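You operate a simulated robot arm through the tools that you are given. There is no shell and no other tool. Be economical: measure what you need, move in short steps, check, and stop when the job is done.

The job below is to be done with a simulated robot arm. You get a single attempt, and the scene is never put back.

Task
Fit the two washed caps back under the grate by the doorway.
Fine: rest that cold grate on the big ring's grate first; each cap flat in its crown; then the grate back over its pegs.

The check looks at the end state, three seconds after you hand in, the way a careful person would. Anything else that was tipped, shoved, dropped, spilled or broken makes it a failure. A push-on lid holds only when it is set on centred and level and pressed home; a screw cap is set on level and turned clockwise until tight.

Robot
A 7-joint arm with a two-finger parallel gripper, fixed in place. Base frame: the origin is at the foot of the arm, x ahead of it, y to its left, z up; the work surface is at about z = 900. Lengths are in mm, angles in degrees, forces in N, time in s.
With the tool pointing down near the work surface it reaches from about 340 to 780 mm from the base axis. Its first joint turns from -166.0 to 166.0 degrees. Payload 3.91 kg.
The TCP is the grasp point between the finger pads, 30 mm short of the fingertips. In the tool frame z runs along the fingers and y along their closing line. Largest opening 110 mm; finger width 20, thickness 10; the body of the gripper, 48 by 112 mm, starts 55 mm behind the TCP.
Orientation is that of the tool frame in the base frame, as a unit quaternion [x, y, z, w]. With the fingers straight down and closing along the base's y, the tool's x points along the base's -x, its y along +y and its z along -z.

Tools
- The arm moves only by the tool play_rows. Its argument "series" is a list of rows, each a list of 3 entries, a list of its own where there are three numbers: the shift along the base's x, y, z in units of 50 mm (1.0 is 50 mm), then the turn, a rotation vector about the base's x, y, z in units of 8 degrees (1.0 is 8 degrees), then the closure, from 0 (fully open) to 1 (shut). In form: [[[x, y, z], [ax, ay, az], grip], ...]. A call has 1 to 20 rows; each row shifts and turns the commanded pose from where the row before left it. A call with a number of a shift or a turn outside -1 to 1 is refused whole. A row lasts 0.2 s, in which the tool goes at most 50 mm and 8.6 degrees; a call with a longer step from one row to the next is refused whole, and so is a gripper value outside its range. A pose out of reach is approached as far as the arm can. The call stops where the force on the tool passes 90 N (or 10 N more than at its start, if that is more) or the arm is blocked; 0.2 s more then pass. Each finger travels about 153 mm/s and halts on what it meets, pressing with about 29 N; the grip force reading is that of the motor and also rises with nothing between the fingers. The clock runs only during rows and for 0.2 s after the last one: add rows that do not move to give the fingers time. It gives the time, the measured TCP pose, the force on the tool (base axes), the opening and the grip force at its end, in the units of the frame above (readings bear some noise).
- Cameras (640 x 400 px; columns grow to the right, rows downward): "scene" is fixed at [401.2, -497.6, 1481.3]; the picture's right is [0.46, 0.89, 0.00], its down [0.79, -0.41, -0.46] and it looks along [-0.41, 0.21, -0.89] (base axes); focal length 214 px, centre (320, 200). "wrist" rides on the gripper at [77, 7, -114] in the tool frame; the picture's right is [-0.09, 1.00, 0.00], its down [-0.80, -0.07, -0.59] and it looks along [-0.59, -0.05, 0.80] (tool axes); focal length 270 px, centre (320, 200). There is no depth. A picture from a camera that has moved, and an enlarged one, comes with that camera's place and axes in the base frame and with its lens.
- camera(camera): a new picture of that camera. It takes no simulated time.
- slide_trunk(by): slides the trunk up (or, below 0, down) by that many mm; the arm rides with it, the base frame stays. It gives what a move gives, with no picture.
- close_up(camera, box): a new picture of the part [left, top, right, bottom] of that camera's present view, enlarged. It takes no simulated time.
- finish_job(): hands the job in; it is judged then, once.

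Go step by step. Nothing tells you positions but the pictures and the camera data: compare them with the known pose of the tool, close in by small moves and look again before you grip or let go. The budget is 120 turns and 84 pictures, counting those below and the enlarged ones. Unless the task says otherwise, let go and move clear before handing in, and close with one line.

The tools are called after "Emit:" by a JSON object that holds its "api" and its "payload". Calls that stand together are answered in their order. play_rows: Moves the arm, as the interface text tells. Its arguments: {"type":"object","properties":{"series":{"type":"array","items":{"type":"array"}}},"required":["series"]} The other tools are called the same way: slide_trunk (by) slides the trunk up or down; camera (camera) takes a picture; close_up (camera, box) takes an enlarged picture of a part of a camera's view; finish_job () hands the job in.

At the start:

```text
time_s: 0.0
tcp_pos: [94.1, -436.0, 1188.4]
orientation: [0.0, 1.0, 0.0, 0.0]
wrist_force: [0.2, 0.1, -1.3]
finger_gap: 110.0
grip_force: 0.1
trunk travel left (down, up): [-575.0, 35.0]
```

scene: 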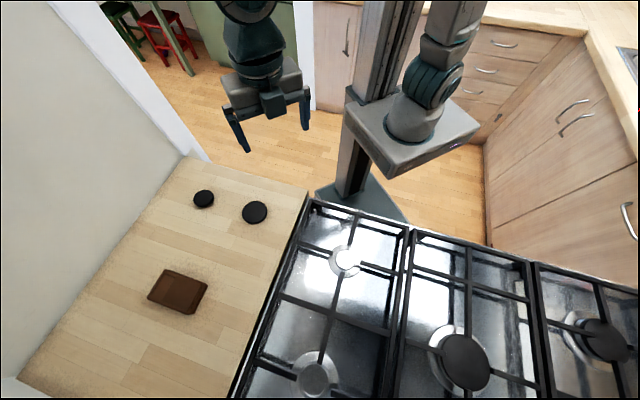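
wrist: 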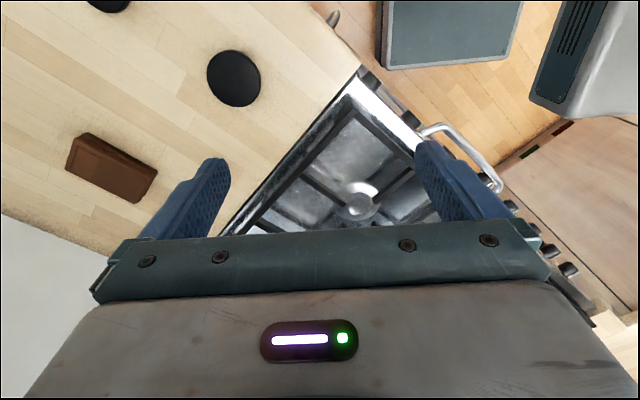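

I see three grates on a hob rotated about 45° to the base. The left one, by the doorway and counter, has two bare burners, and both caps lie on the wooden counter. I'll enlarge the views to measure first.

Emit:
{"api": "close_up", "payload": {"camera": "scene", "box": [220, 190, 420, 400]}}

Emit:
{"api": "close_up", "payload": {"camera": "scene", "box": [380, 200, 640, 400]}}

Emit:
{"api": "close_up", "payload": {"camera": "scene", "box": [140, 170, 300, 320]}}

```text
1.90 times, centred on (320, 295) of scene
camera zoom: at [401.2, -497.6, 1481.3], right [0.46, 0.89, 0.0], down [0.79, -0.41, -0.46], along [-0.41, 0.21, -0.89], focal length 408 px, centre (320, 19)
```

zoom: 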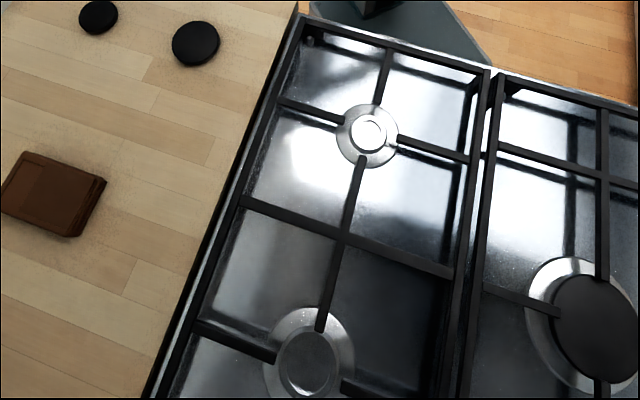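

```text
2.00 times, centred on (510, 300) of scene
camera zoom: at [401.2, -497.6, 1481.3], right [0.46, 0.89, 0.0], down [0.79, -0.41, -0.46], along [-0.41, 0.21, -0.89], focal length 429 px, centre (-60, 0)
```

zoom: 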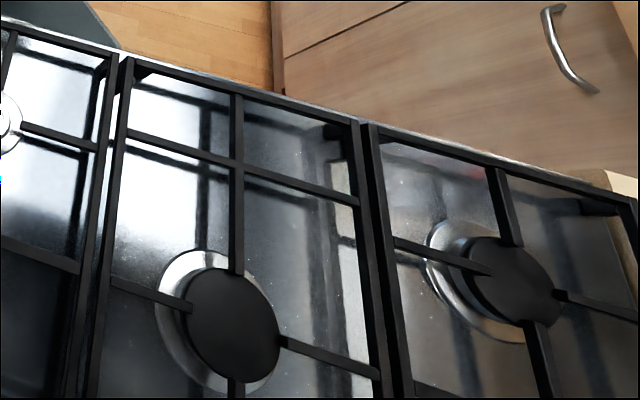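

```text
2.67 times, centred on (220, 245) of scene
camera zoom: at [401.2, -497.6, 1481.3], right [0.46, 0.89, 0.0], down [0.79, -0.41, -0.46], along [-0.41, 0.21, -0.89], focal length 572 px, centre (587, 80)
```

zoom: 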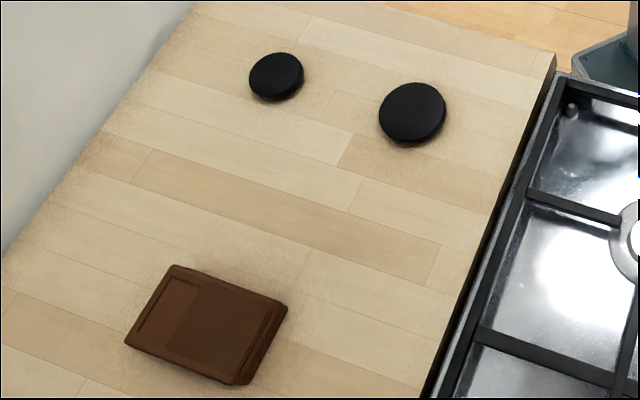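

The left grate's centre is near (418,-479). I'll raise the arm, yaw it -45° to line up with the hob, and look at the hob with the wrist camera.

Emit:
{"api": "play_rows", "payload": {"series": [[[0.4, 0.4, 0.2], [0, 0, -1], 0], [[0.4, 0.4, 0.2], [0, 0, -1], 0], [[0.4, 0.4, 0.2], [0, 0, -1], 0], [[0.4, 0.4, 0.2], [0, 0, -1], 0], [[0.4, 0.4, 0.2], [0, 0, -1], 0], [[0.4, 0.4, 0.2], [0, 0, -0.625], 0], [[0.4, 0.3, 0], [0, 0, 0], 0], [[0, 0, 0], [0, 0, 0], 0]]}}

Emit:
{"api": "camera", "payload": {"camera": "wrist"}}

Emit:
{"api": "camera", "payload": {"camera": "scene"}}

```text
time_s: 1.8
tcp_pos: [235.2, -299.9, 1249.2]
orientation: [0.383, 0.924, 0.0, 0.0]
wrist_force: [0.4, 0.4, 0.0]
finger_gap: 109.8
grip_force: 0.0
trunk travel left (down, up): [-575.0, 35.0]
```

```text
78 pictures are left
camera wrist: at [185.7, -240.8, 1362.2], right [0.77, 0.64, 0.0], down [0.52, -0.62, 0.59], along [0.38, -0.46, -0.8], focal length 270 px, centre (320, 200)
```

wrist: 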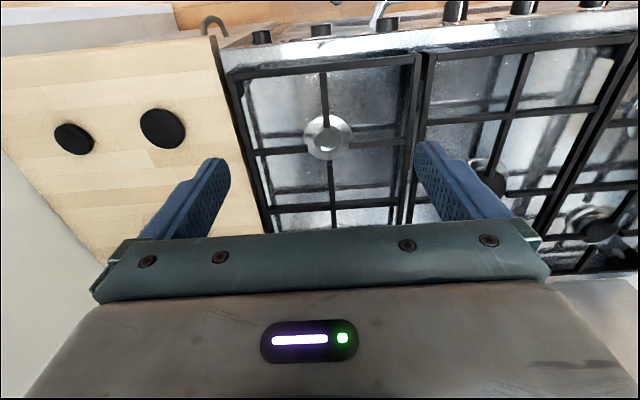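

```text
77 pictures are left
```

scene: 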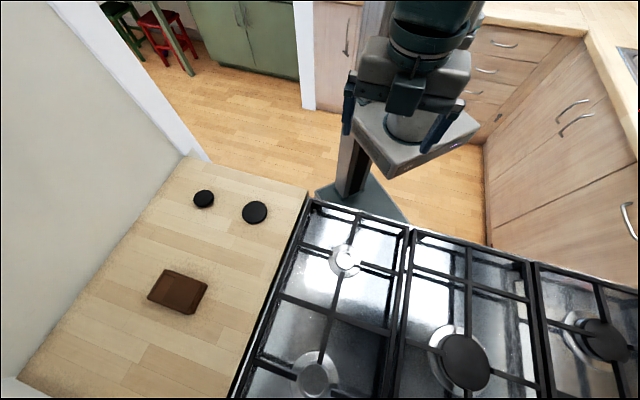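

The geometry agrees with my estimate (burner 1 near (325,-388)). Next I'll move over the left grate to see the rear burner and the rest of the hob.

Emit:
{"api": "play_rows", "payload": {"series": [[[0.6, -0.6, 0], [0, 0, 0], 0], [[0.6, -0.6, 0], [0, 0, 0], 0], [[0.6, -0.6, -0.2], [0, 0, 0], 0], [[0.6, -0.6, -0.2], [0, 0, 0], 0], [[0.6, -0.6, -0.2], [0, 0, 0], 0], [[0.5, -0.5, -0.2], [0, 0, 0], 0], [[0, 0, 0], [0, 0, 0], 0]]}}

Emit:
{"api": "camera", "payload": {"camera": "wrist"}}

```text
time_s: 3.4
tcp_pos: [411.8, -475.4, 1209.5]
orientation: [0.382, 0.924, -0.001, 0.0]
wrist_force: [-0.4, 0.0, 0.1]
finger_gap: 110.1
grip_force: 0.1
trunk travel left (down, up): [-575.0, 35.0]
```

```text
76 pictures are left
camera wrist: at [362.3, -415.4, 1323.1], right [0.77, 0.64, 0.0], down [0.52, -0.62, 0.59], along [0.38, -0.46, -0.8], focal length 270 px, centre (320, 200)
```

wrist: 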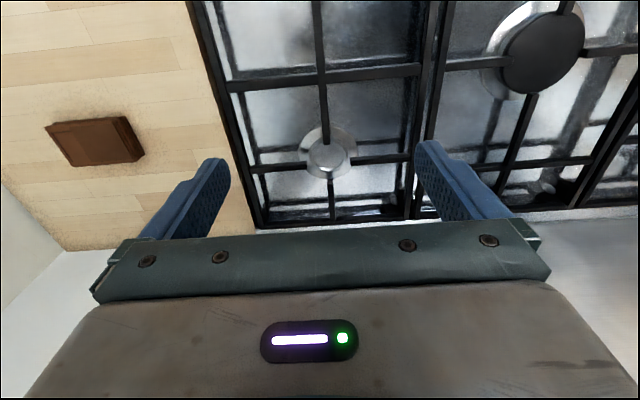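

I put the grate's centre crossing near (419,-478). I plan to grip it diagonally, with the tool yawed back to 0 and the fingers in opposite quadrants, so it hangs from its centre of mass. I'll go lower and look closer.

Emit:
{"api": "play_rows", "payload": {"series": [[[0.02, -0.01, -0.6], [0, 0, 1], 0], [[0.02, -0.01, -0.6], [0, 0, 1], 0], [[0.02, -0.01, -0.6], [0, 0, 1], 0], [[0.02, -0.01, -0.6], [0, 0, 1], 0], [[0.02, -0.01, -0.6], [0, 0, 1], 0], [[0.02, -0.01, -0.2], [0, 0, 0.625], 0], [[0.02, 0, 0], [0, 0, 0], 0], [[0, 0, 0], [0, 0, 0], 0]]}}

Emit:
{"api": "camera", "payload": {"camera": "wrist"}}

Emit:
{"api": "close_up", "payload": {"camera": "scene", "box": [240, 190, 420, 400]}}

```text
time_s: 5.2
tcp_pos: [416.7, -479.5, 1048.3]
orientation: [0.001, 1.0, -0.001, 0.0]
wrist_force: [-1.0, 0.7, -0.2]
finger_gap: 110.2
grip_force: 0.1
trunk travel left (down, up): [-575.0, 35.0]
```

```text
75 pictures are left
camera wrist: at [340.6, -472.0, 1161.6], right [0.09, 1.0, 0.0], down [0.8, -0.07, 0.59], along [0.59, -0.05, -0.8], focal length 270 px, centre (320, 200)
```

wrist: 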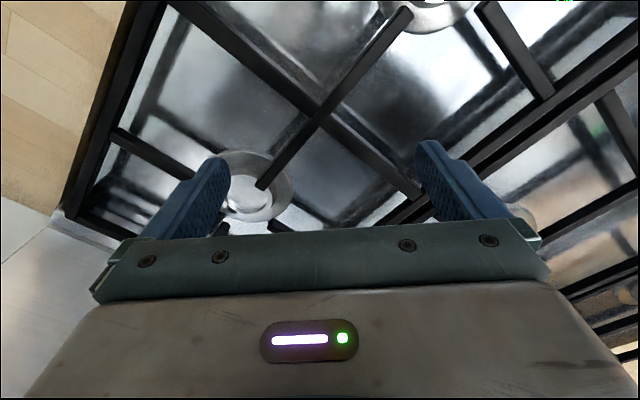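

```text
1.90 times, centred on (330, 295) of scene
camera zoom: at [401.2, -497.6, 1481.3], right [0.46, 0.89, 0.0], down [0.79, -0.41, -0.46], along [-0.41, 0.21, -0.89], focal length 408 px, centre (301, 19)
```

zoom: 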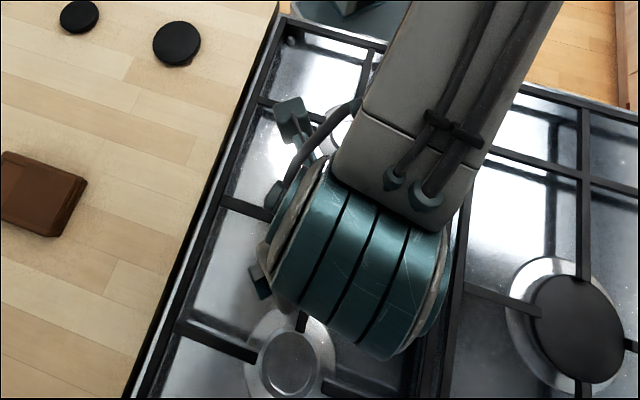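

The crossing's top triangulates to about (419,-478,939). I'll centre on it and stop with the tips just above the bars.

Emit:
{"api": "play_rows", "payload": {"series": [[[0.04, 0.02, -0.6], [0, 0, 0], 0], [[0, 0, -0.6], [0, 0, 0], 0.2], [[0, 0, 0], [0, 0, 0], 0.45], [[0, 0, 0], [0, 0, 0], 0.45]]}}

Emit:
{"api": "camera", "payload": {"camera": "wrist"}}

```text
time_s: 6.2
tcp_pos: [418.7, -474.9, 987.9]
orientation: [0.0, 1.0, 0.0, 0.0]
wrist_force: [-0.7, -0.3, -0.6]
finger_gap: 60.5
grip_force: 0.1
trunk travel left (down, up): [-575.0, 35.0]
```

```text
73 pictures are left
camera wrist: at [342.0, -468.2, 1100.6], right [0.09, 1.0, 0.0], down [0.8, -0.07, 0.59], along [0.59, -0.05, -0.8], focal length 270 px, centre (320, 200)
```

wrist: 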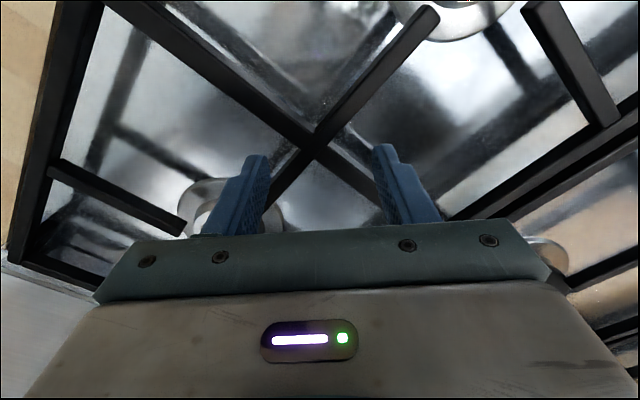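

The crossing sits almost exactly under the TCP, about 2 mm to -y, with bar tops near z≈931. I'll descend until the tips are about 16 mm below the bar top and check before closing.

Emit:
{"api": "play_rows", "payload": {"series": [[[-0.02, -0.03, -0.3], [0, 0, 0], 0.45], [[0, 0, -0.3], [0, 0, 0], 0.45], [[0, 0, -0.25], [0, 0, 0], 0.45], [[0, 0, 0], [0, 0, 0], 0.45]]}}

Emit:
{"api": "camera", "payload": {"camera": "wrist"}}

```text
time_s: 7.2
tcp_pos: [418.2, -479.4, 946.8]
orientation: [0.0, 1.0, 0.0, 0.0]
wrist_force: [-0.3, -0.3, 0.4]
finger_gap: 60.3
grip_force: 0.2
trunk travel left (down, up): [-575.0, 35.0]
```

```text
72 pictures are left
camera wrist: at [341.4, -472.1, 1059.1], right [0.09, 1.0, 0.0], down [0.8, -0.07, 0.59], along [0.59, -0.05, -0.8], focal length 270 px, centre (320, 200)
```

wrist: 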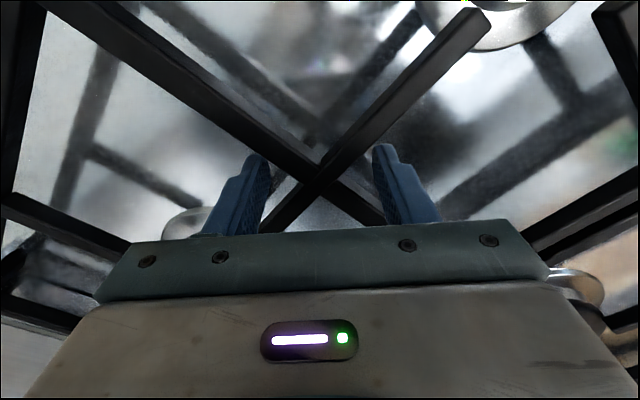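

The fingers straddle the crossing well (top z≈931, tips at about 917). I'll close and check the grip.

Emit:
{"api": "play_rows", "payload": {"series": [[[0, 0, -0.06], [0, 0, 0], 0.5], [[0, 0, 0], [0, 0, 0], 0.7], [[0, 0, 0], [0, 0, 0], 1], [[0, 0, 0], [0, 0, 0], 1], [[0, 0, 0], [0, 0, 0], 1]]}}

Emit:
{"api": "camera", "payload": {"camera": "wrist"}}

Emit:
{"api": "camera", "payload": {"camera": "scene"}}

```text
time_s: 8.4
tcp_pos: [419.1, -480.4, 942.6]
orientation: [-0.001, 1.0, 0.0, 0.0]
wrist_force: [0.3, 1.0, 0.2]
finger_gap: 39.0
grip_force: 29.0
trunk travel left (down, up): [-575.0, 35.0]
```

```text
71 pictures are left
camera wrist: at [341.9, -472.1, 1056.5], right [0.09, 1.0, 0.0], down [0.8, -0.07, 0.59], along [0.59, -0.05, -0.8], focal length 270 px, centre (320, 200)
```

wrist: 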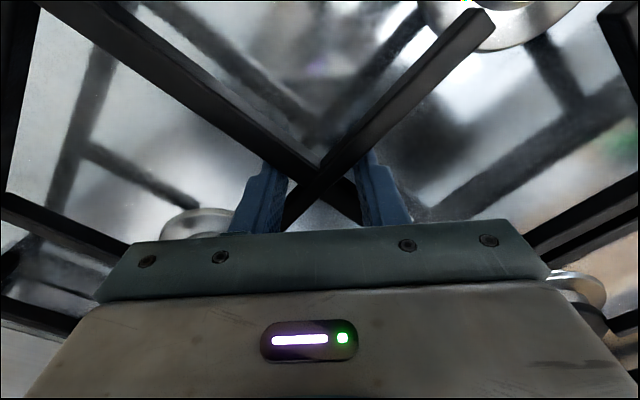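

```text
70 pictures are left
```

scene: 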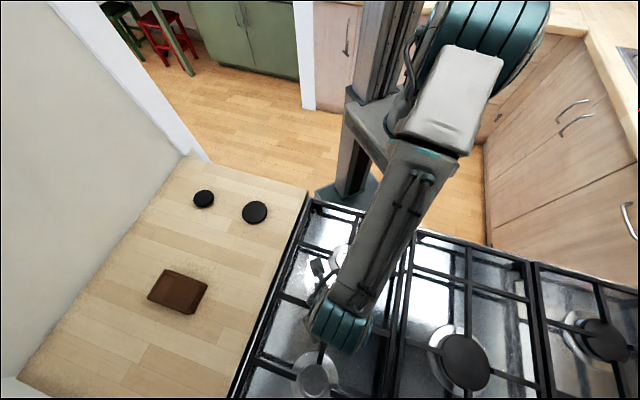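

It's gripped at a 39 mm gap, as the diagonal wedge predicts. I'll lift a little slowly and check load and level.

Emit:
{"api": "play_rows", "payload": {"series": [[[0, 0, 0.06], [0, 0, 0], 1], [[0, 0, 0.08], [0, 0, 0], 1], [[0, 0, 0.08], [0, 0, 0], 1], [[0, 0, 0.08], [0, 0, 0], 1], [[0, 0, 0.1], [0, 0, 0], 1], [[0, 0, 0.1], [0, 0, 0], 1], [[0, 0, 0.1], [0, 0, 0], 1], [[0, 0, 0], [0, 0, 0], 1], [[0, 0, 0], [0, 0, 0], 1]]}}

Emit:
{"api": "camera", "payload": {"camera": "wrist"}}

Emit:
{"api": "camera", "payload": {"camera": "scene"}}

```text
time_s: 10.4
tcp_pos: [419.6, -480.2, 971.8]
orientation: [0.0, 1.0, 0.001, 0.0]
wrist_force: [0.6, 0.0, -11.1]
finger_gap: 37.7
grip_force: 28.8
trunk travel left (down, up): [-575.0, 35.0]
```

```text
69 pictures are left
camera wrist: at [342.3, -472.6, 1085.7], right [0.09, 1.0, 0.0], down [0.8, -0.07, 0.59], along [0.59, -0.05, -0.8], focal length 270 px, centre (320, 200)
```

wrist: 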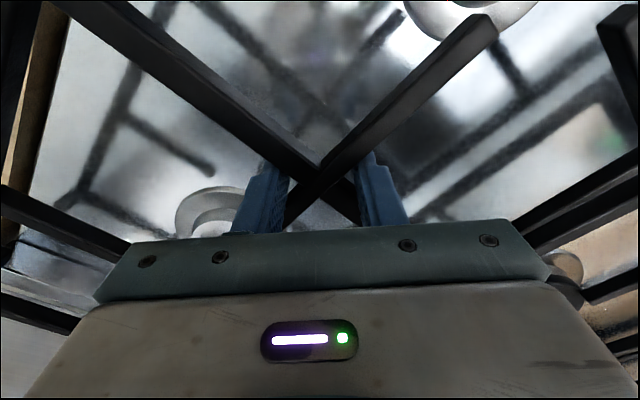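

```text
68 pictures are left
```

scene: 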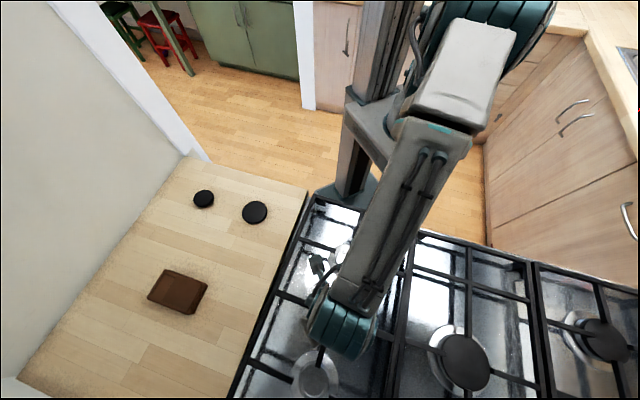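

The grate (~1.1 kg) is up and level. Its pitch to the middle (big-ring) grate comes out at about 294 mm along (0.707,0.707). I'll raise it and carry it over.

Emit:
{"api": "play_rows", "payload": {"series": [[[0, 0, 0.2], [0, 0, 0], 1], [[0, 0, 0.3], [0, 0, 0], 1], [[0, 0, 0.3], [0, 0, 0], 1], [[0, 0, 0.2], [0, 0, 0], 1], [[0.1, 0.1, 0], [0, 0, 0], 1], [[0.2, 0.2, 0], [0, 0, 0], 1], [[0.3, 0.3, 0], [0, 0, 0], 1], [[0.4, 0.4, 0], [0, 0, 0], 1], [[0.4, 0.4, 0], [0, 0, 0], 1], [[0.4, 0.4, 0], [0, 0, 0], 1], [[0.4, 0.4, 0], [0, 0, 0], 1], [[0.4, 0.4, 0], [0, 0, 0], 1], [[0.4, 0.4, 0], [0, 0, 0], 1], [[0.4, 0.4, 0], [0, 0, 0], 1], [[0.3, 0.3, 0], [0, 0, 0], 1], [[0.2, 0.2, 0], [0, 0, 0], 1], [[0.16, 0.16, 0], [0, 0, 0], 1], [[0.1, 0.1, 0], [0, 0, 0], 1], [[0, 0, 0], [0, 0, 0], 1], [[0, 0, 0], [0, 0, 0], 1]]}}

Emit:
{"api": "camera", "payload": {"camera": "wrist"}}

Emit:
{"api": "camera", "payload": {"camera": "scene"}}

```text
time_s: 14.6
tcp_pos: [628.4, -271.1, 1021.6]
orientation: [0.0, 1.0, -0.001, -0.001]
wrist_force: [-0.2, 0.0, -11.4]
finger_gap: 37.5
grip_force: 28.9
trunk travel left (down, up): [-575.0, 35.0]
```

```text
67 pictures are left
camera wrist: at [551.0, -264.0, 1135.5], right [0.09, 1.0, 0.0], down [0.8, -0.07, 0.59], along [0.59, -0.05, -0.81], focal length 270 px, centre (320, 200)
```

wrist: 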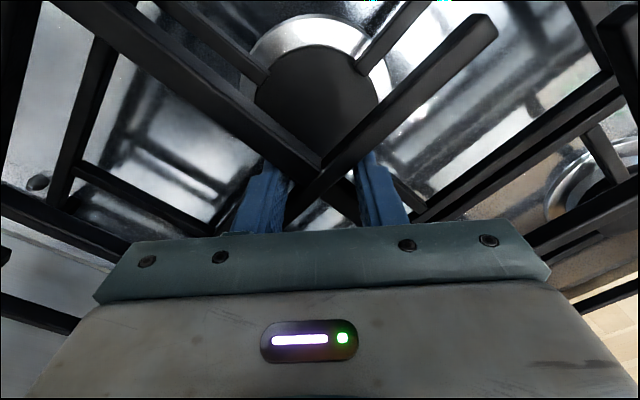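

```text
66 pictures are left
```

scene: 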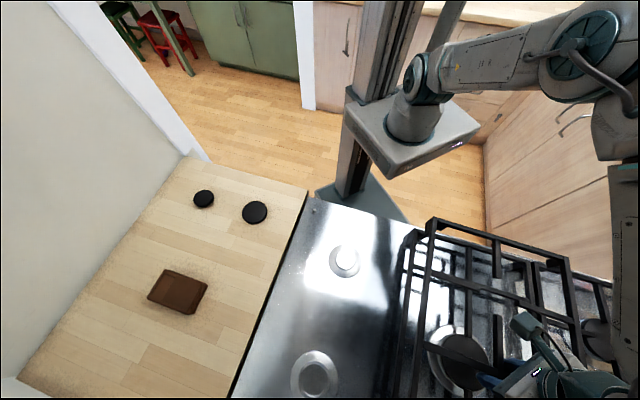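

The left bay is open and the grate hovers over the middle one. I'll zoom in to see legs, pegs and alignment.

Emit:
{"api": "close_up", "payload": {"camera": "scene", "box": [380, 200, 640, 400]}}

Emit:
{"api": "close_up", "payload": {"camera": "scene", "box": [220, 190, 420, 400]}}

```text
2.00 times, centred on (510, 300) of scene
camera zoom: at [401.2, -497.6, 1481.3], right [0.46, 0.89, 0.0], down [0.79, -0.41, -0.46], along [-0.41, 0.21, -0.89], focal length 429 px, centre (-60, 0)
```

zoom: 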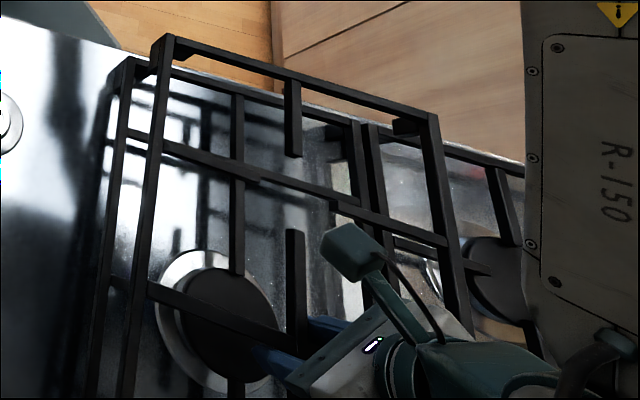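

```text
1.90 times, centred on (320, 295) of scene
camera zoom: at [401.2, -497.6, 1481.3], right [0.46, 0.89, 0.0], down [0.79, -0.41, -0.46], along [-0.41, 0.21, -0.89], focal length 408 px, centre (320, 19)
```

zoom: 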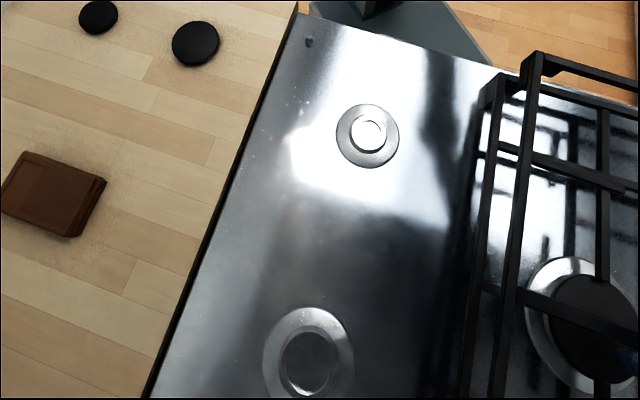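

Next I'll look at the foot shape of the held grate and the alignment from the wrist.

Emit:
{"api": "close_up", "payload": {"camera": "scene", "box": [400, 205, 480, 255]}}

Emit:
{"api": "close_up", "payload": {"camera": "scene", "box": [540, 240, 620, 290]}}

Emit:
{"api": "close_up", "payload": {"camera": "wrist", "box": [0, 0, 320, 240]}}

```text
8.00 times, centred on (440, 230) of scene
camera zoom: at [401.2, -497.6, 1481.3], right [0.46, 0.89, 0.0], down [0.79, -0.41, -0.46], along [-0.41, 0.21, -0.89], focal length 1716 px, centre (-640, -40)
```

zoom: 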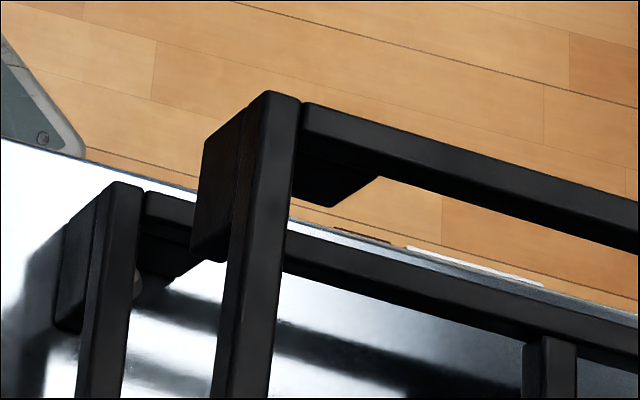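

```text
8.00 times, centred on (580, 265) of scene
camera zoom: at [401.2, -497.6, 1481.3], right [0.46, 0.89, 0.0], down [0.79, -0.41, -0.46], along [-0.41, 0.21, -0.89], focal length 1716 px, centre (-1760, -320)
```

zoom: 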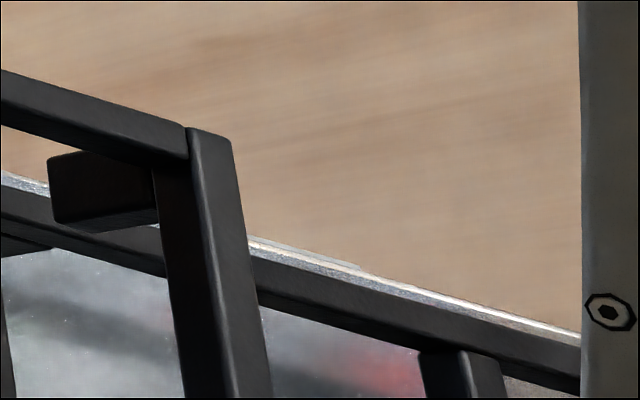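

```text
1.67 times, centred on (160, 120) of wrist
camera zoom: at [551.0, -264.0, 1135.5], right [0.09, 1.0, 0.0], down [0.8, -0.07, 0.59], along [0.59, -0.05, -0.81], focal length 450 px, centre (587, 333)
```

zoom: 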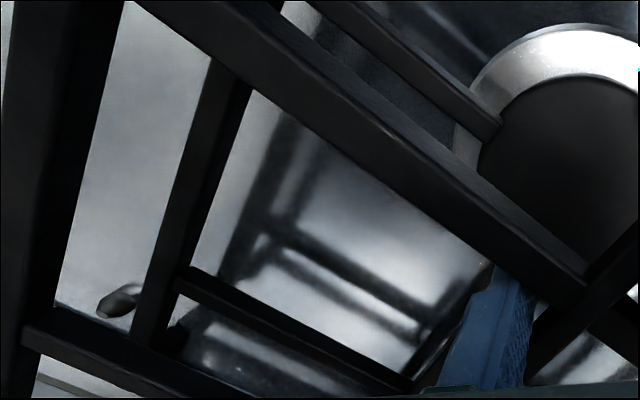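

The foot blocks sit under the frame corners, so they can stand on the middle frame's corners. The held grate looks about 2° yawed and a few mm off to +y, so I'll correct that while descending partway and compare corners again.

Emit:
{"api": "play_rows", "payload": {"series": [[[-0.02, -0.06, -0.1], [0, 0, 0.12], 1], [[-0.02, -0.06, -0.2], [0, 0, 0.13], 1], [[0, 0, -0.2], [0, 0, 0], 1], [[0, 0, -0.1], [0, 0, 0], 1], [[0, 0, 0], [0, 0, 0], 1]]}}

Emit:
{"api": "close_up", "payload": {"camera": "scene", "box": [400, 205, 480, 255]}}

Emit:
{"api": "close_up", "payload": {"camera": "scene", "box": [380, 200, 640, 400]}}

Emit:
{"api": "camera", "payload": {"camera": "wrist"}}

```text
time_s: 15.8
tcp_pos: [625.1, -278.9, 992.2]
orientation: [-0.018, 1.0, 0.001, -0.001]
wrist_force: [-0.1, -0.3, -11.9]
finger_gap: 37.7
grip_force: 28.6
trunk travel left (down, up): [-575.0, 35.0]
```

```text
8.00 times, centred on (440, 230) of scene
camera zoom: at [401.2, -497.6, 1481.3], right [0.46, 0.89, 0.0], down [0.79, -0.41, -0.46], along [-0.41, 0.21, -0.89], focal length 1716 px, centre (-640, -40)
```

zoom: 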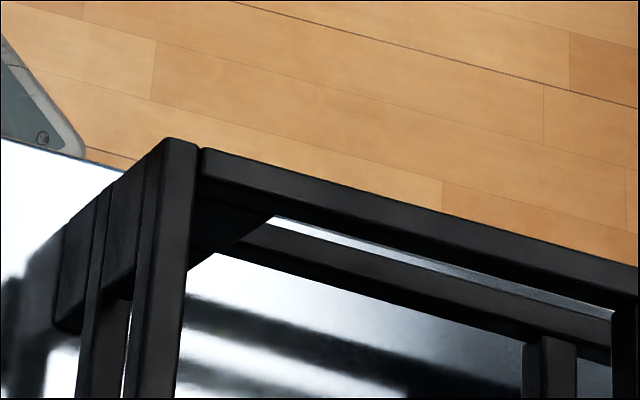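

```text
2.00 times, centred on (510, 300) of scene
camera zoom: at [401.2, -497.6, 1481.3], right [0.46, 0.89, 0.0], down [0.79, -0.41, -0.46], along [-0.41, 0.21, -0.89], focal length 429 px, centre (-60, 0)
```

zoom: 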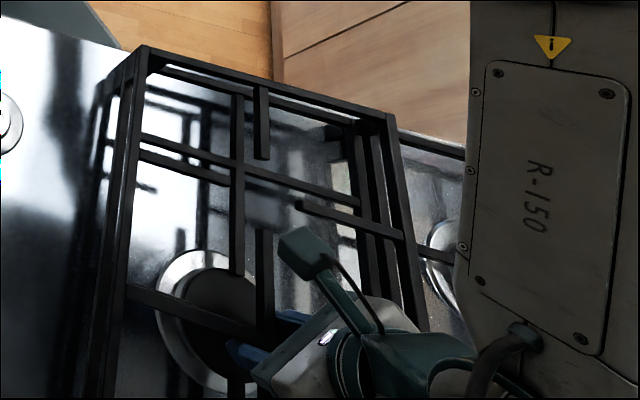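

```text
58 pictures are left
camera wrist: at [548.6, -273.5, 1105.9], right [0.05, 1.0, 0.0], down [0.8, -0.04, 0.59], along [0.59, -0.03, -0.8], focal length 270 px, centre (320, 200)
```

wrist: 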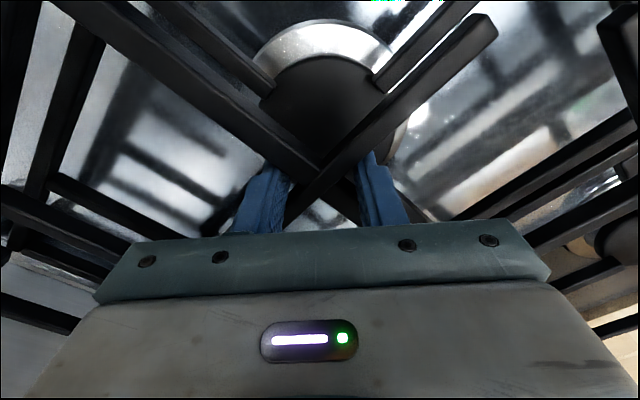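

Corners now match within about 3 mm. I'll lower gently to contact.

Emit:
{"api": "play_rows", "payload": {"series": [[[-0.03, 0.03, -0.1], [0, 0, 0], 1], [[0, 0, -0.1], [0, 0, 0], 1], [[0, 0, -0.08], [0, 0, 0], 1], [[0, 0, -0.04], [0, 0, 0], 1], [[0, 0, -0.04], [0, 0, 0], 1], [[0, 0, 0], [0, 0, 0], 1]]}}

```text
time_s: 17.2
tcp_pos: [623.6, -275.4, 980.4]
orientation: [-0.017, 1.0, -0.002, 0.003]
wrist_force: [7.8, -4.7, 35.1]
finger_gap: 37.4
grip_force: 28.9
trunk travel left (down, up): [-575.0, 35.0]
```

Contact is at TCP z≈980. I'll ease off the push, check, then open.

Emit:
{"api": "play_rows", "payload": {"series": [[[0, 0, 0.06], [0, 0, 0], 1], [[0, 0, 0.04], [0, 0, 0], 1], [[0, 0, 0], [0, 0, 0], 1]]}}

Emit:
{"api": "close_up", "payload": {"camera": "scene", "box": [380, 200, 640, 400]}}

```text
time_s: 18.0
tcp_pos: [622.6, -275.6, 980.0]
orientation: [-0.018, 1.0, 0.001, -0.001]
wrist_force: [6.0, -4.1, 7.4]
finger_gap: 37.5
grip_force: 28.4
trunk travel left (down, up): [-575.0, 35.0]
```

```text
2.00 times, centred on (510, 300) of scene
camera zoom: at [401.2, -497.6, 1481.3], right [0.46, 0.89, 0.0], down [0.79, -0.41, -0.46], along [-0.41, 0.21, -0.89], focal length 429 px, centre (-60, 0)
```

zoom: 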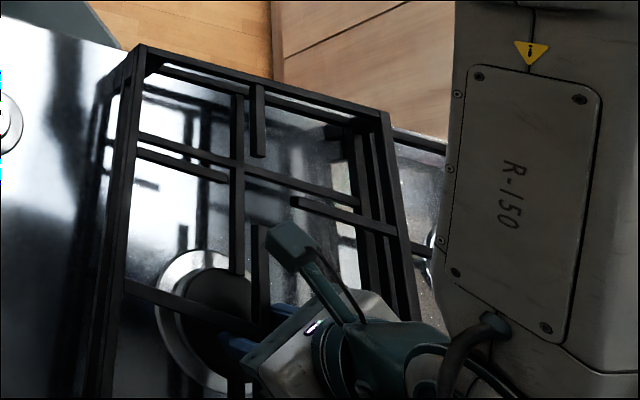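

The grate rests on the middle one. I'll release and lift straight up, then look.

Emit:
{"api": "play_rows", "payload": {"series": [[[0, 0, 0], [0, 0, 0], 0.8], [[0, 0, 0], [0, 0, 0], 0.6], [[0, 0, 0], [0, 0, 0], 0.45], [[0, 0, 0.3], [0, 0, 0], 0.45], [[0, 0, 0.8], [0, 0, 0], 0.45], [[0, 0, 0.9], [0, 0, 0], 0.45], [[0, 0, 0.4], [0, 0, 0], 0.45], [[0, 0, 0], [0, 0, 0], 0.45]]}}

Emit:
{"api": "camera", "payload": {"camera": "wrist"}}

Emit:
{"api": "camera", "payload": {"camera": "scene"}}

```text
time_s: 19.8
tcp_pos: [623.1, -275.1, 1100.9]
orientation: [-0.017, 1.0, 0.001, 0.0]
wrist_force: [0.0, -0.1, -0.4]
finger_gap: 60.3
grip_force: 0.1
trunk travel left (down, up): [-575.0, 35.0]
```

```text
56 pictures are left
camera wrist: at [545.7, -270.2, 1212.6], right [0.05, 1.0, 0.0], down [0.8, -0.04, 0.59], along [0.59, -0.03, -0.8], focal length 270 px, centre (320, 200)
```

wrist: 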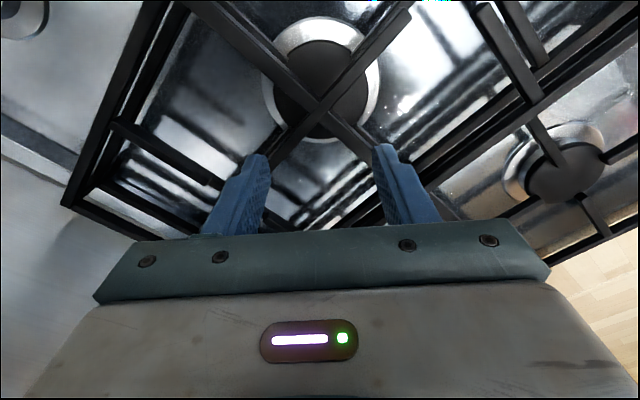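

```text
55 pictures are left
```

scene: 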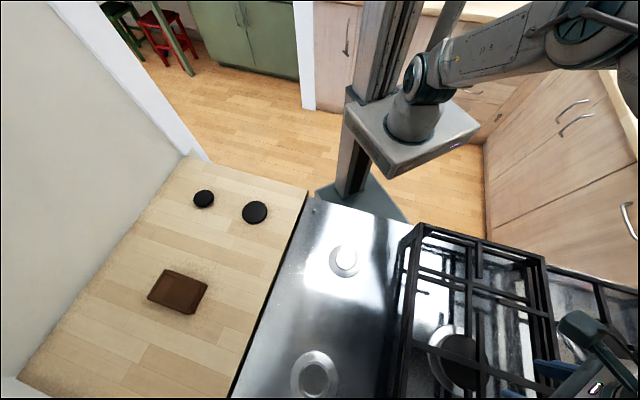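

The grate is stably stacked. Next is the large cap near (83,-550), so I'll travel above it and look.

Emit:
{"api": "play_rows", "payload": {"series": [[[-0.4, -0.2, 0], [0, 0, -0.25], 0], [[-0.8, -0.4, 0], [0, 0, 0], 0], [[-0.8, -0.4, 0], [0, 0, 0], 0], [[-0.8, -0.4, 0], [0, 0, 0], 0], [[-0.8, -0.4, 0], [0, 0, 0], 0], [[-0.8, -0.4, 0], [0, 0, 0], 0], [[-0.8, -0.4, 0], [0, 0, 0], 0], [[-0.8, -0.4, 0], [0, 0, 0], 0], [[-0.8, -0.4, 0], [0, 0, 0], 0], [[-0.8, -0.4, 0], [0, 0, 0], 0], [[-0.8, -0.4, 0], [0, 0, 0], 0], [[-0.8, -0.4, 0], [0, 0, 0], 0], [[-0.8, -0.4, 0], [0, 0, 0], 0], [[-0.8, -0.5, -0.4], [0, 0, 0], 0], [[0, 0, -0.6], [0, 0, 0], 0], [[0, 0, 0], [0, 0, 0], 0]]}}

Emit:
{"api": "camera", "payload": {"camera": "wrist"}}

Emit:
{"api": "close_up", "payload": {"camera": "scene", "box": [240, 200, 400, 400]}}

```text
refused: row 14 steps farther than a row can; nothing moved
```

```text
54 pictures are left
camera wrist: at [545.7, -270.2, 1212.6], right [0.05, 1.0, 0.0], down [0.8, -0.04, 0.59], along [0.59, -0.03, -0.8], focal length 270 px, centre (320, 200)
```

wrist: 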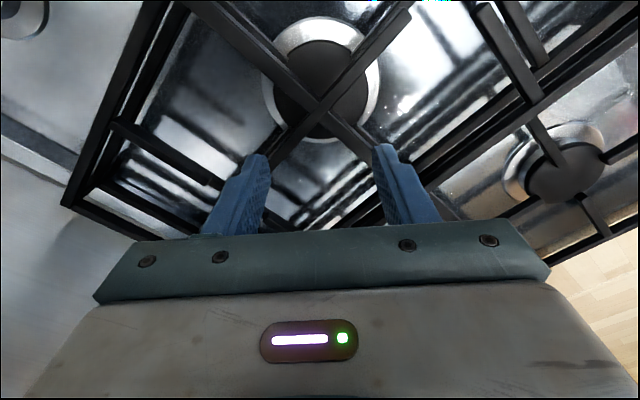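

```text
2.00 times, centred on (320, 300) of scene
camera zoom: at [401.2, -497.6, 1481.3], right [0.46, 0.89, 0.0], down [0.79, -0.41, -0.46], along [-0.41, 0.21, -0.89], focal length 429 px, centre (320, 0)
```

zoom: 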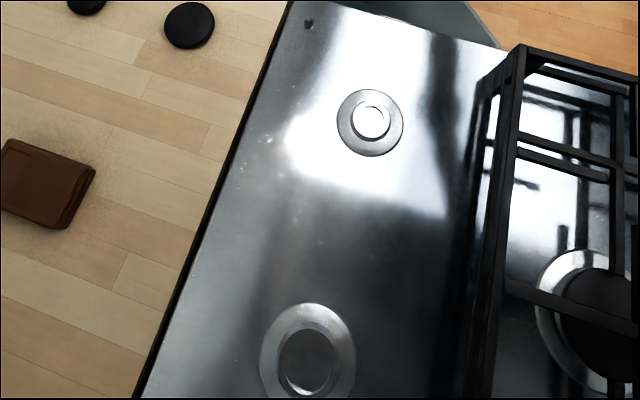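

That call was refused because one step was too long. I'll resend it with smaller steps.

Emit:
{"api": "play_rows", "payload": {"series": [[[-0.4, -0.2, 0], [0, 0, -0.25], 0], [[-0.8, -0.4, 0], [0, 0, 0], 0], [[-0.8, -0.4, 0], [0, 0, 0], 0], [[-0.8, -0.4, 0], [0, 0, 0], 0], [[-0.8, -0.4, 0], [0, 0, 0], 0], [[-0.8, -0.4, 0], [0, 0, 0], 0], [[-0.8, -0.4, 0], [0, 0, 0], 0], [[-0.8, -0.4, 0], [0, 0, 0], 0], [[-0.8, -0.4, 0], [0, 0, 0], 0], [[-0.8, -0.4, 0], [0, 0, 0], 0], [[-0.8, -0.4, 0], [0, 0, 0], 0], [[-0.8, -0.4, 0], [0, 0, 0], 0], [[-0.8, -0.4, 0], [0, 0, 0], 0], [[-0.8, -0.5, 0], [0, 0, 0], 0], [[0, 0, -0.6], [0, 0, 0], 0], [[0, 0, -0.4], [0, 0, 0], 0], [[0, 0, 0], [0, 0, 0], 0]]}}

Emit:
{"api": "camera", "payload": {"camera": "wrist"}}

Emit:
{"api": "close_up", "payload": {"camera": "scene", "box": [280, 330, 350, 400]}}

Emit:
{"api": "close_up", "payload": {"camera": "scene", "box": [310, 230, 380, 290]}}

```text
time_s: 23.4
tcp_pos: [82.2, -551.5, 1052.3]
orientation: [0.0, 1.0, 0.0, -0.001]
wrist_force: [1.1, 0.3, -0.4]
finger_gap: 109.7
grip_force: 0.1
trunk travel left (down, up): [-575.0, 35.0]
```

```text
52 pictures are left
camera wrist: at [5.6, -544.2, 1164.4], right [0.09, 1.0, 0.0], down [0.8, -0.07, 0.59], along [0.59, -0.05, -0.8], focal length 270 px, centre (320, 200)
```

wrist: 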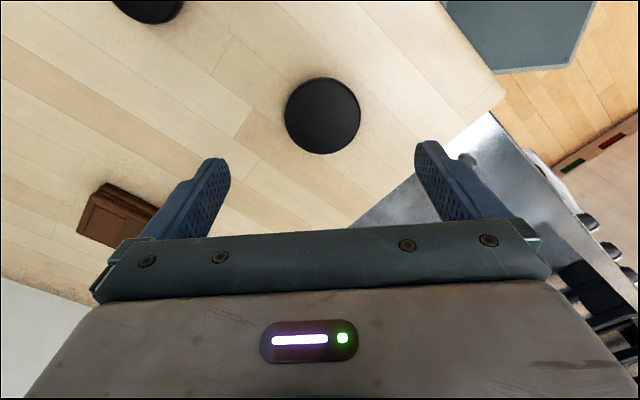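

```text
5.71 times, centred on (315, 365) of scene
camera zoom: at [401.2, -497.6, 1481.3], right [0.46, 0.89, 0.0], down [0.79, -0.41, -0.46], along [-0.41, 0.21, -0.89], focal length 1226 px, centre (349, -743)
```

zoom: 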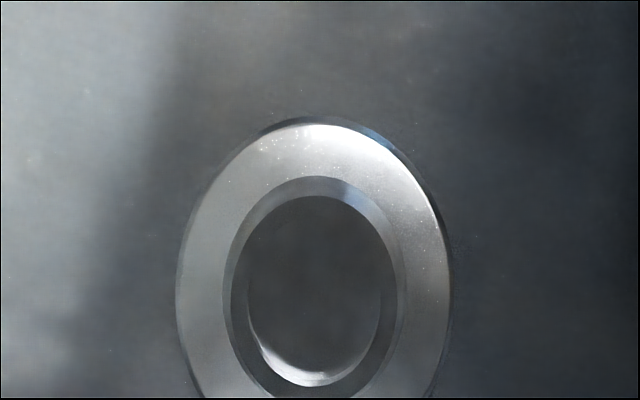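

```text
6.67 times, centred on (345, 260) of scene
camera zoom: at [401.2, -497.6, 1481.3], right [0.46, 0.89, 0.0], down [0.79, -0.41, -0.46], along [-0.41, 0.21, -0.89], focal length 1430 px, centre (153, -200)
```

zoom: 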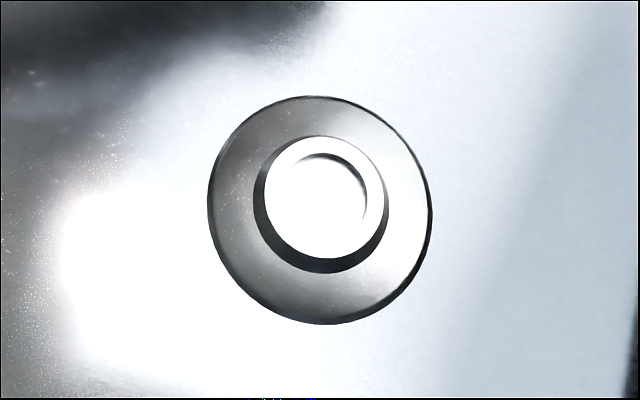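

Rear crown: outer ~66 mm with a recess. Front crown: ~47 mm. So the large cap (~72 mm) goes to the rear and the small one to the front. The large cap's centre is near (92,-549), top z≈914; I'll move in and check.

Emit:
{"api": "play_rows", "payload": {"series": [[[0.2, 0.05, -0.5], [0, 0, 0], 0], [[0, 0, -0.6], [0, 0, 0], 0], [[0, 0, -0.6], [0, 0, 0], 0], [[0, 0, 0], [0, 0, 0], 0]]}}

Emit:
{"api": "camera", "payload": {"camera": "wrist"}}

```text
time_s: 24.4
tcp_pos: [92.8, -547.5, 965.6]
orientation: [0.0, 1.0, 0.0, 0.0]
wrist_force: [0.1, 0.4, 0.3]
finger_gap: 110.0
grip_force: 0.1
trunk travel left (down, up): [-575.0, 35.0]
```

```text
49 pictures are left
camera wrist: at [15.7, -540.0, 1078.3], right [0.09, 1.0, 0.0], down [0.8, -0.07, 0.59], along [0.59, -0.05, -0.8], focal length 270 px, centre (320, 200)
```

wrist: 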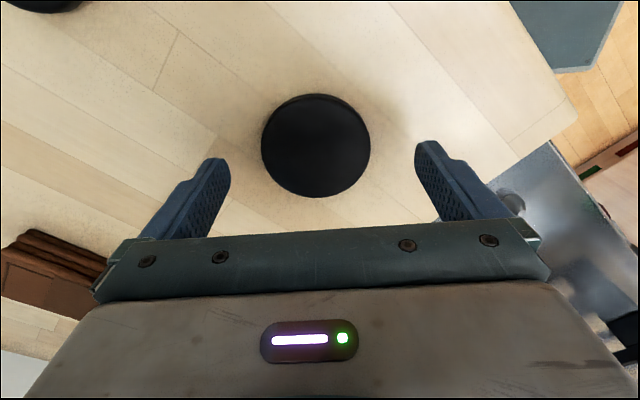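

The cap is centred within 2 mm. I'll lower to tip height ~905 and close gently.

Emit:
{"api": "play_rows", "payload": {"series": [[[0.02, -0.04, -0.3], [0, 0, 0], 0], [[0, 0, -0.3], [0, 0, 0], 0.1], [[0, 0, 0], [0, 0, 0], 0.2], [[0, 0, 0], [0, 0, 0], 0.28], [[0, 0, 0], [0, 0, 0], 0.4], [[0, 0, 0], [0, 0, 0], 0.6], [[0, 0, 0], [0, 0, 0], 1], [[0, 0, 0], [0, 0, 0], 1]]}}

Emit:
{"api": "camera", "payload": {"camera": "wrist"}}

```text
time_s: 26.2
tcp_pos: [93.7, -546.6, 940.9]
orientation: [0.001, 1.0, -0.002, 0.001]
wrist_force: [0.0, 16.1, 49.3]
finger_gap: 68.5
grip_force: 29.1
trunk travel left (down, up): [-575.0, 35.0]
```

```text
48 pictures are left
camera wrist: at [16.2, -538.8, 1053.0], right [0.09, 1.0, 0.0], down [0.8, -0.07, 0.6], along [0.59, -0.06, -0.8], focal length 270 px, centre (320, 200)
```

wrist: 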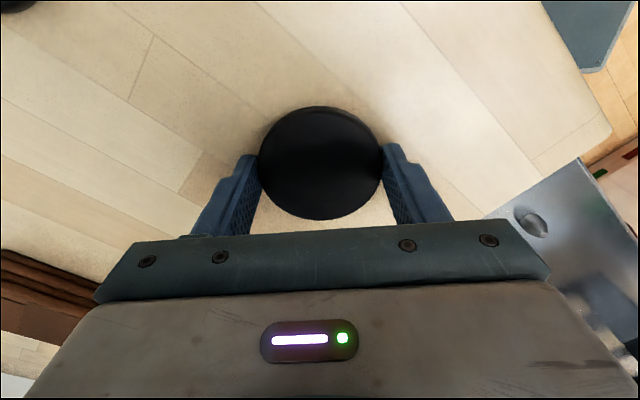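

The tips seem to be touching the counter (49 N), so the counter is a bit higher than I thought. I'll relieve the push by raising slightly.

Emit:
{"api": "play_rows", "payload": {"series": [[[0, 0, 0.06], [0, 0, 0], 1], [[0, 0, 0.04], [0, 0, 0], 1], [[0, 0, 0], [0, 0, 0], 1]]}}

Emit:
{"api": "camera", "payload": {"camera": "wrist"}}

```text
time_s: 27.0
tcp_pos: [93.0, -548.6, 940.3]
orientation: [0.0, 1.0, 0.0, 0.0]
wrist_force: [1.0, 7.9, 12.7]
finger_gap: 68.5
grip_force: 29.2
trunk travel left (down, up): [-575.0, 35.0]
```

```text
47 pictures are left
camera wrist: at [16.2, -541.6, 1053.0], right [0.09, 1.0, 0.0], down [0.8, -0.07, 0.59], along [0.59, -0.05, -0.8], focal length 270 px, centre (320, 200)
```

wrist: 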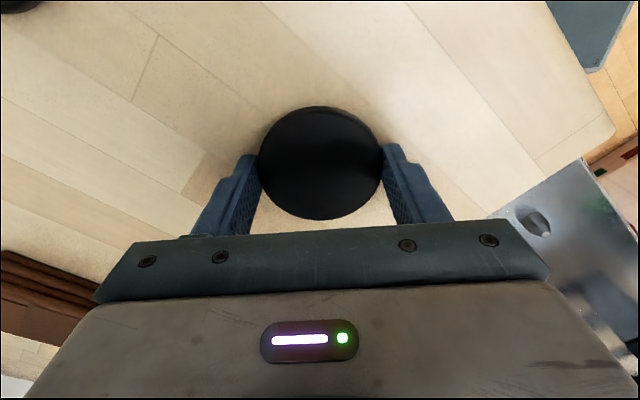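

Now I'll lift the cap slowly and check that it stays level in the fingers.

Emit:
{"api": "play_rows", "payload": {"series": [[[0, 0, 0.06], [0, 0, 0], 1], [[0, 0, 0.1], [0, 0, 0], 1], [[0, 0, 0.2], [0, 0, 0], 1], [[0, 0, 0.4], [0, 0, 0], 1], [[0, 0, 0.6], [0, 0, 0], 1], [[0, 0, 0.4], [0, 0, 0], 1], [[0, 0, 0], [0, 0, 0], 1]]}}

Emit:
{"api": "camera", "payload": {"camera": "wrist"}}

Emit:
{"api": "close_up", "payload": {"camera": "scene", "box": [190, 150, 330, 240]}}

```text
time_s: 28.6
tcp_pos: [94.6, -551.8, 1031.8]
orientation: [0.0, 1.0, 0.0, 0.0]
wrist_force: [-0.6, -0.3, -1.2]
finger_gap: 68.4
grip_force: 28.4
trunk travel left (down, up): [-575.0, 35.0]
```

```text
46 pictures are left
camera wrist: at [17.8, -543.6, 1144.5], right [0.09, 1.0, 0.0], down [0.8, -0.07, 0.59], along [0.59, -0.05, -0.8], focal length 270 px, centre (320, 200)
```

wrist: 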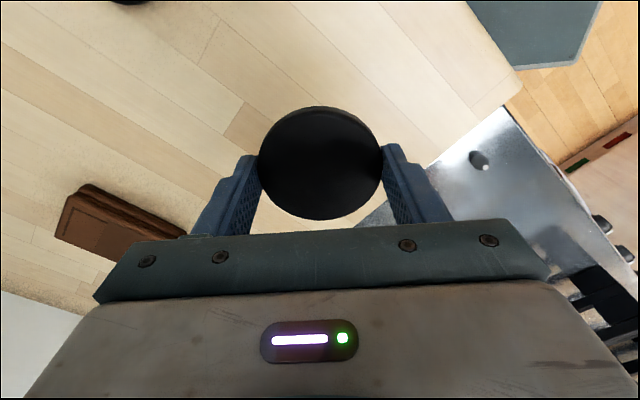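

```text
4.44 times, centred on (260, 195) of scene
camera zoom: at [401.2, -497.6, 1481.3], right [0.46, 0.89, 0.0], down [0.79, -0.41, -0.46], along [-0.41, 0.21, -0.89], focal length 953 px, centre (587, 222)
```

zoom: 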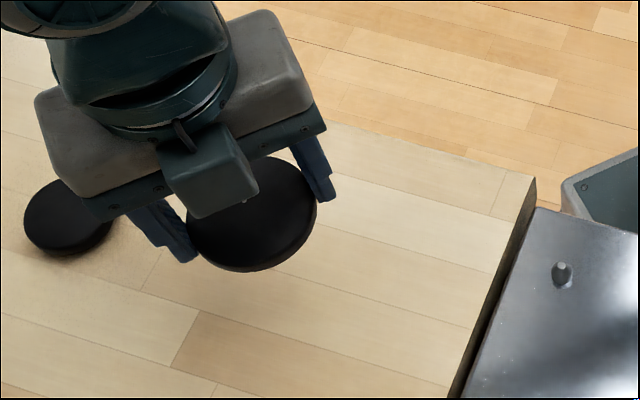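

The cap is held level. The rear crown's centre comes out near (510.5,-568). I'll carry the cap above it at height.

Emit:
{"api": "play_rows", "payload": {"series": [[[0.3, 0, 0], [0, 0, 0], 1], [[0.6, -0.03, 0], [0, 0, 0], 1], [[0.7, -0.03, 0], [0, 0, 0], 1], [[0.7, -0.03, 0], [0, 0, 0], 1], [[0.7, -0.03, 0], [0, 0, 0], 1], [[0.7, -0.03, 0], [0, 0, 0], 1], [[0.7, -0.03, 0], [0, 0, 0], 1], [[0.7, -0.03, 0], [0, 0, 0], 1], [[0.7, -0.03, 0], [0, 0, 0], 1], [[0.7, -0.03, 0], [0, 0, 0], 1], [[0.7, -0.03, 0], [0, 0, 0], 1], [[0.7, -0.03, 0], [0, 0, 0], 1], [[0.42, -0.02, 0], [0, 0, 0], 1], [[0, 0, 0], [0, 0, 0], 1], [[0, 0, 0], [0, 0, 0], 1]]}}

Emit:
{"api": "camera", "payload": {"camera": "wrist"}}

Emit:
{"api": "close_up", "payload": {"camera": "scene", "box": [260, 300, 400, 400]}}

```text
time_s: 31.8
tcp_pos: [509.7, -569.0, 1028.2]
orientation: [0.0, 1.0, 0.0, 0.0]
wrist_force: [-0.5, -0.7, -0.3]
finger_gap: 68.6
grip_force: 28.8
trunk travel left (down, up): [-575.0, 35.0]
```

```text
44 pictures are left
camera wrist: at [433.6, -561.1, 1141.1], right [0.09, 1.0, 0.0], down [0.8, -0.07, 0.59], along [0.59, -0.05, -0.8], focal length 270 px, centre (320, 200)
```

wrist: 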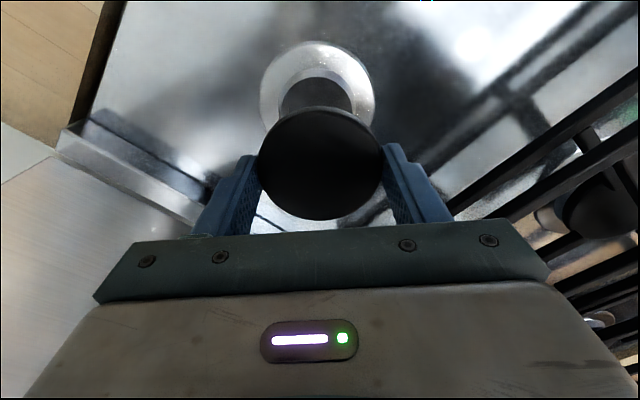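

```text
4.00 times, centred on (330, 350) of scene
camera zoom: at [401.2, -497.6, 1481.3], right [0.46, 0.89, 0.0], down [0.79, -0.41, -0.46], along [-0.41, 0.21, -0.89], focal length 858 px, centre (280, -400)
```

zoom: 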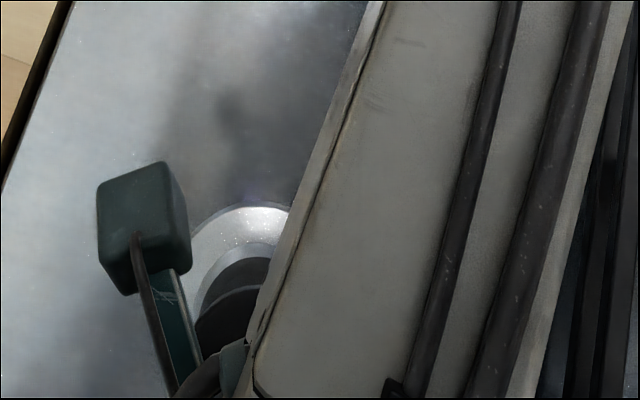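

The cap is nearly above the rear crown; my best centre estimate is (509,-568.6). I'll lower in stages and check concentricity.

Emit:
{"api": "play_rows", "payload": {"series": [[[0, 0, -0.4], [0, 0, 0], 1], [[0, 0, -0.4], [0, 0, 0], 1], [[0, 0, -0.4], [0, 0, 0], 1], [[0, 0, 0], [0, 0, 0], 1], [[0, 0, 0], [0, 0, 0], 1]]}}

Emit:
{"api": "camera", "payload": {"camera": "wrist"}}

```text
time_s: 33.0
tcp_pos: [510.6, -567.6, 967.3]
orientation: [0.0, 1.0, 0.0, -0.001]
wrist_force: [0.0, 0.1, -1.9]
finger_gap: 68.4
grip_force: 28.8
trunk travel left (down, up): [-575.0, 35.0]
```

```text
42 pictures are left
camera wrist: at [434.4, -560.5, 1080.7], right [0.09, 1.0, 0.0], down [0.8, -0.07, 0.59], along [0.59, -0.05, -0.8], focal length 270 px, centre (320, 200)
```

wrist: 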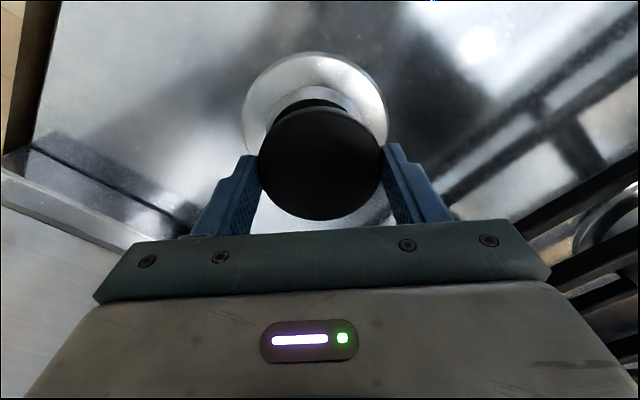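

The skirt looks about 3 mm to -y of the cap, and the x offset depends on camera pitch. I'll shift -2.5 mm in y and yaw -90° so the same lateral measurement gives x.

Emit:
{"api": "play_rows", "payload": {"series": [[[0, -0.05, 0], [0, 0, -1], 1], [[0, 0, 0], [0, 0, -1], 1], [[0, 0, 0], [0, 0, -1], 1], [[0, 0, 0], [0, 0, -1], 1], [[0, 0, 0], [0, 0, -1], 1], [[0, 0, 0], [0, 0, -1], 1], [[0, 0, 0], [0, 0, -1], 1], [[0, 0, 0], [0, 0, -1], 1], [[0, 0, 0], [0, 0, -1], 1], [[0, 0, 0], [0, 0, -1], 1], [[0, 0, 0], [0, 0, -1], 1], [[0, 0, 0], [0, 0, -0.25], 1], [[0, 0, 0], [0, 0, 0], 1], [[0, 0, 0], [0, 0, 0], 1]]}}

Emit:
{"api": "camera", "payload": {"camera": "wrist"}}

Emit:
{"api": "camera", "payload": {"camera": "scene"}}

```text
time_s: 36.0
tcp_pos: [508.8, -571.0, 969.1]
orientation: [0.708, 0.706, 0.0, 0.0]
wrist_force: [0.3, 0.4, -1.1]
finger_gap: 68.1
grip_force: 29.2
trunk travel left (down, up): [-575.0, 35.0]
```

```text
41 pictures are left
camera wrist: at [516.4, -493.9, 1081.8], right [1.0, -0.09, 0.0], down [-0.07, -0.8, 0.59], along [-0.05, -0.59, -0.8], focal length 270 px, centre (320, 200)
```

wrist: 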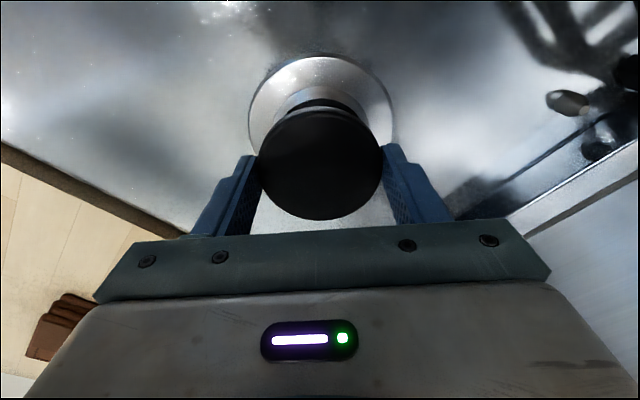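

```text
40 pictures are left
```

scene: 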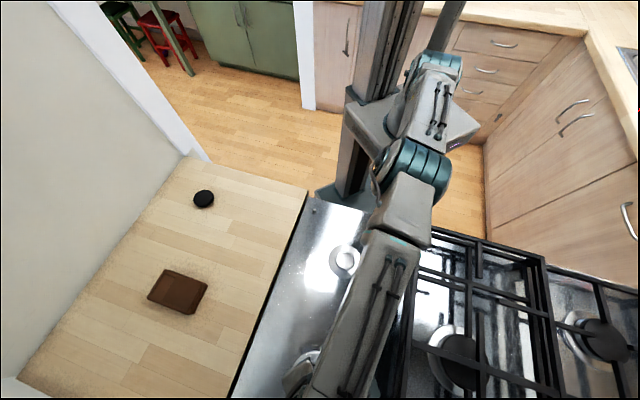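

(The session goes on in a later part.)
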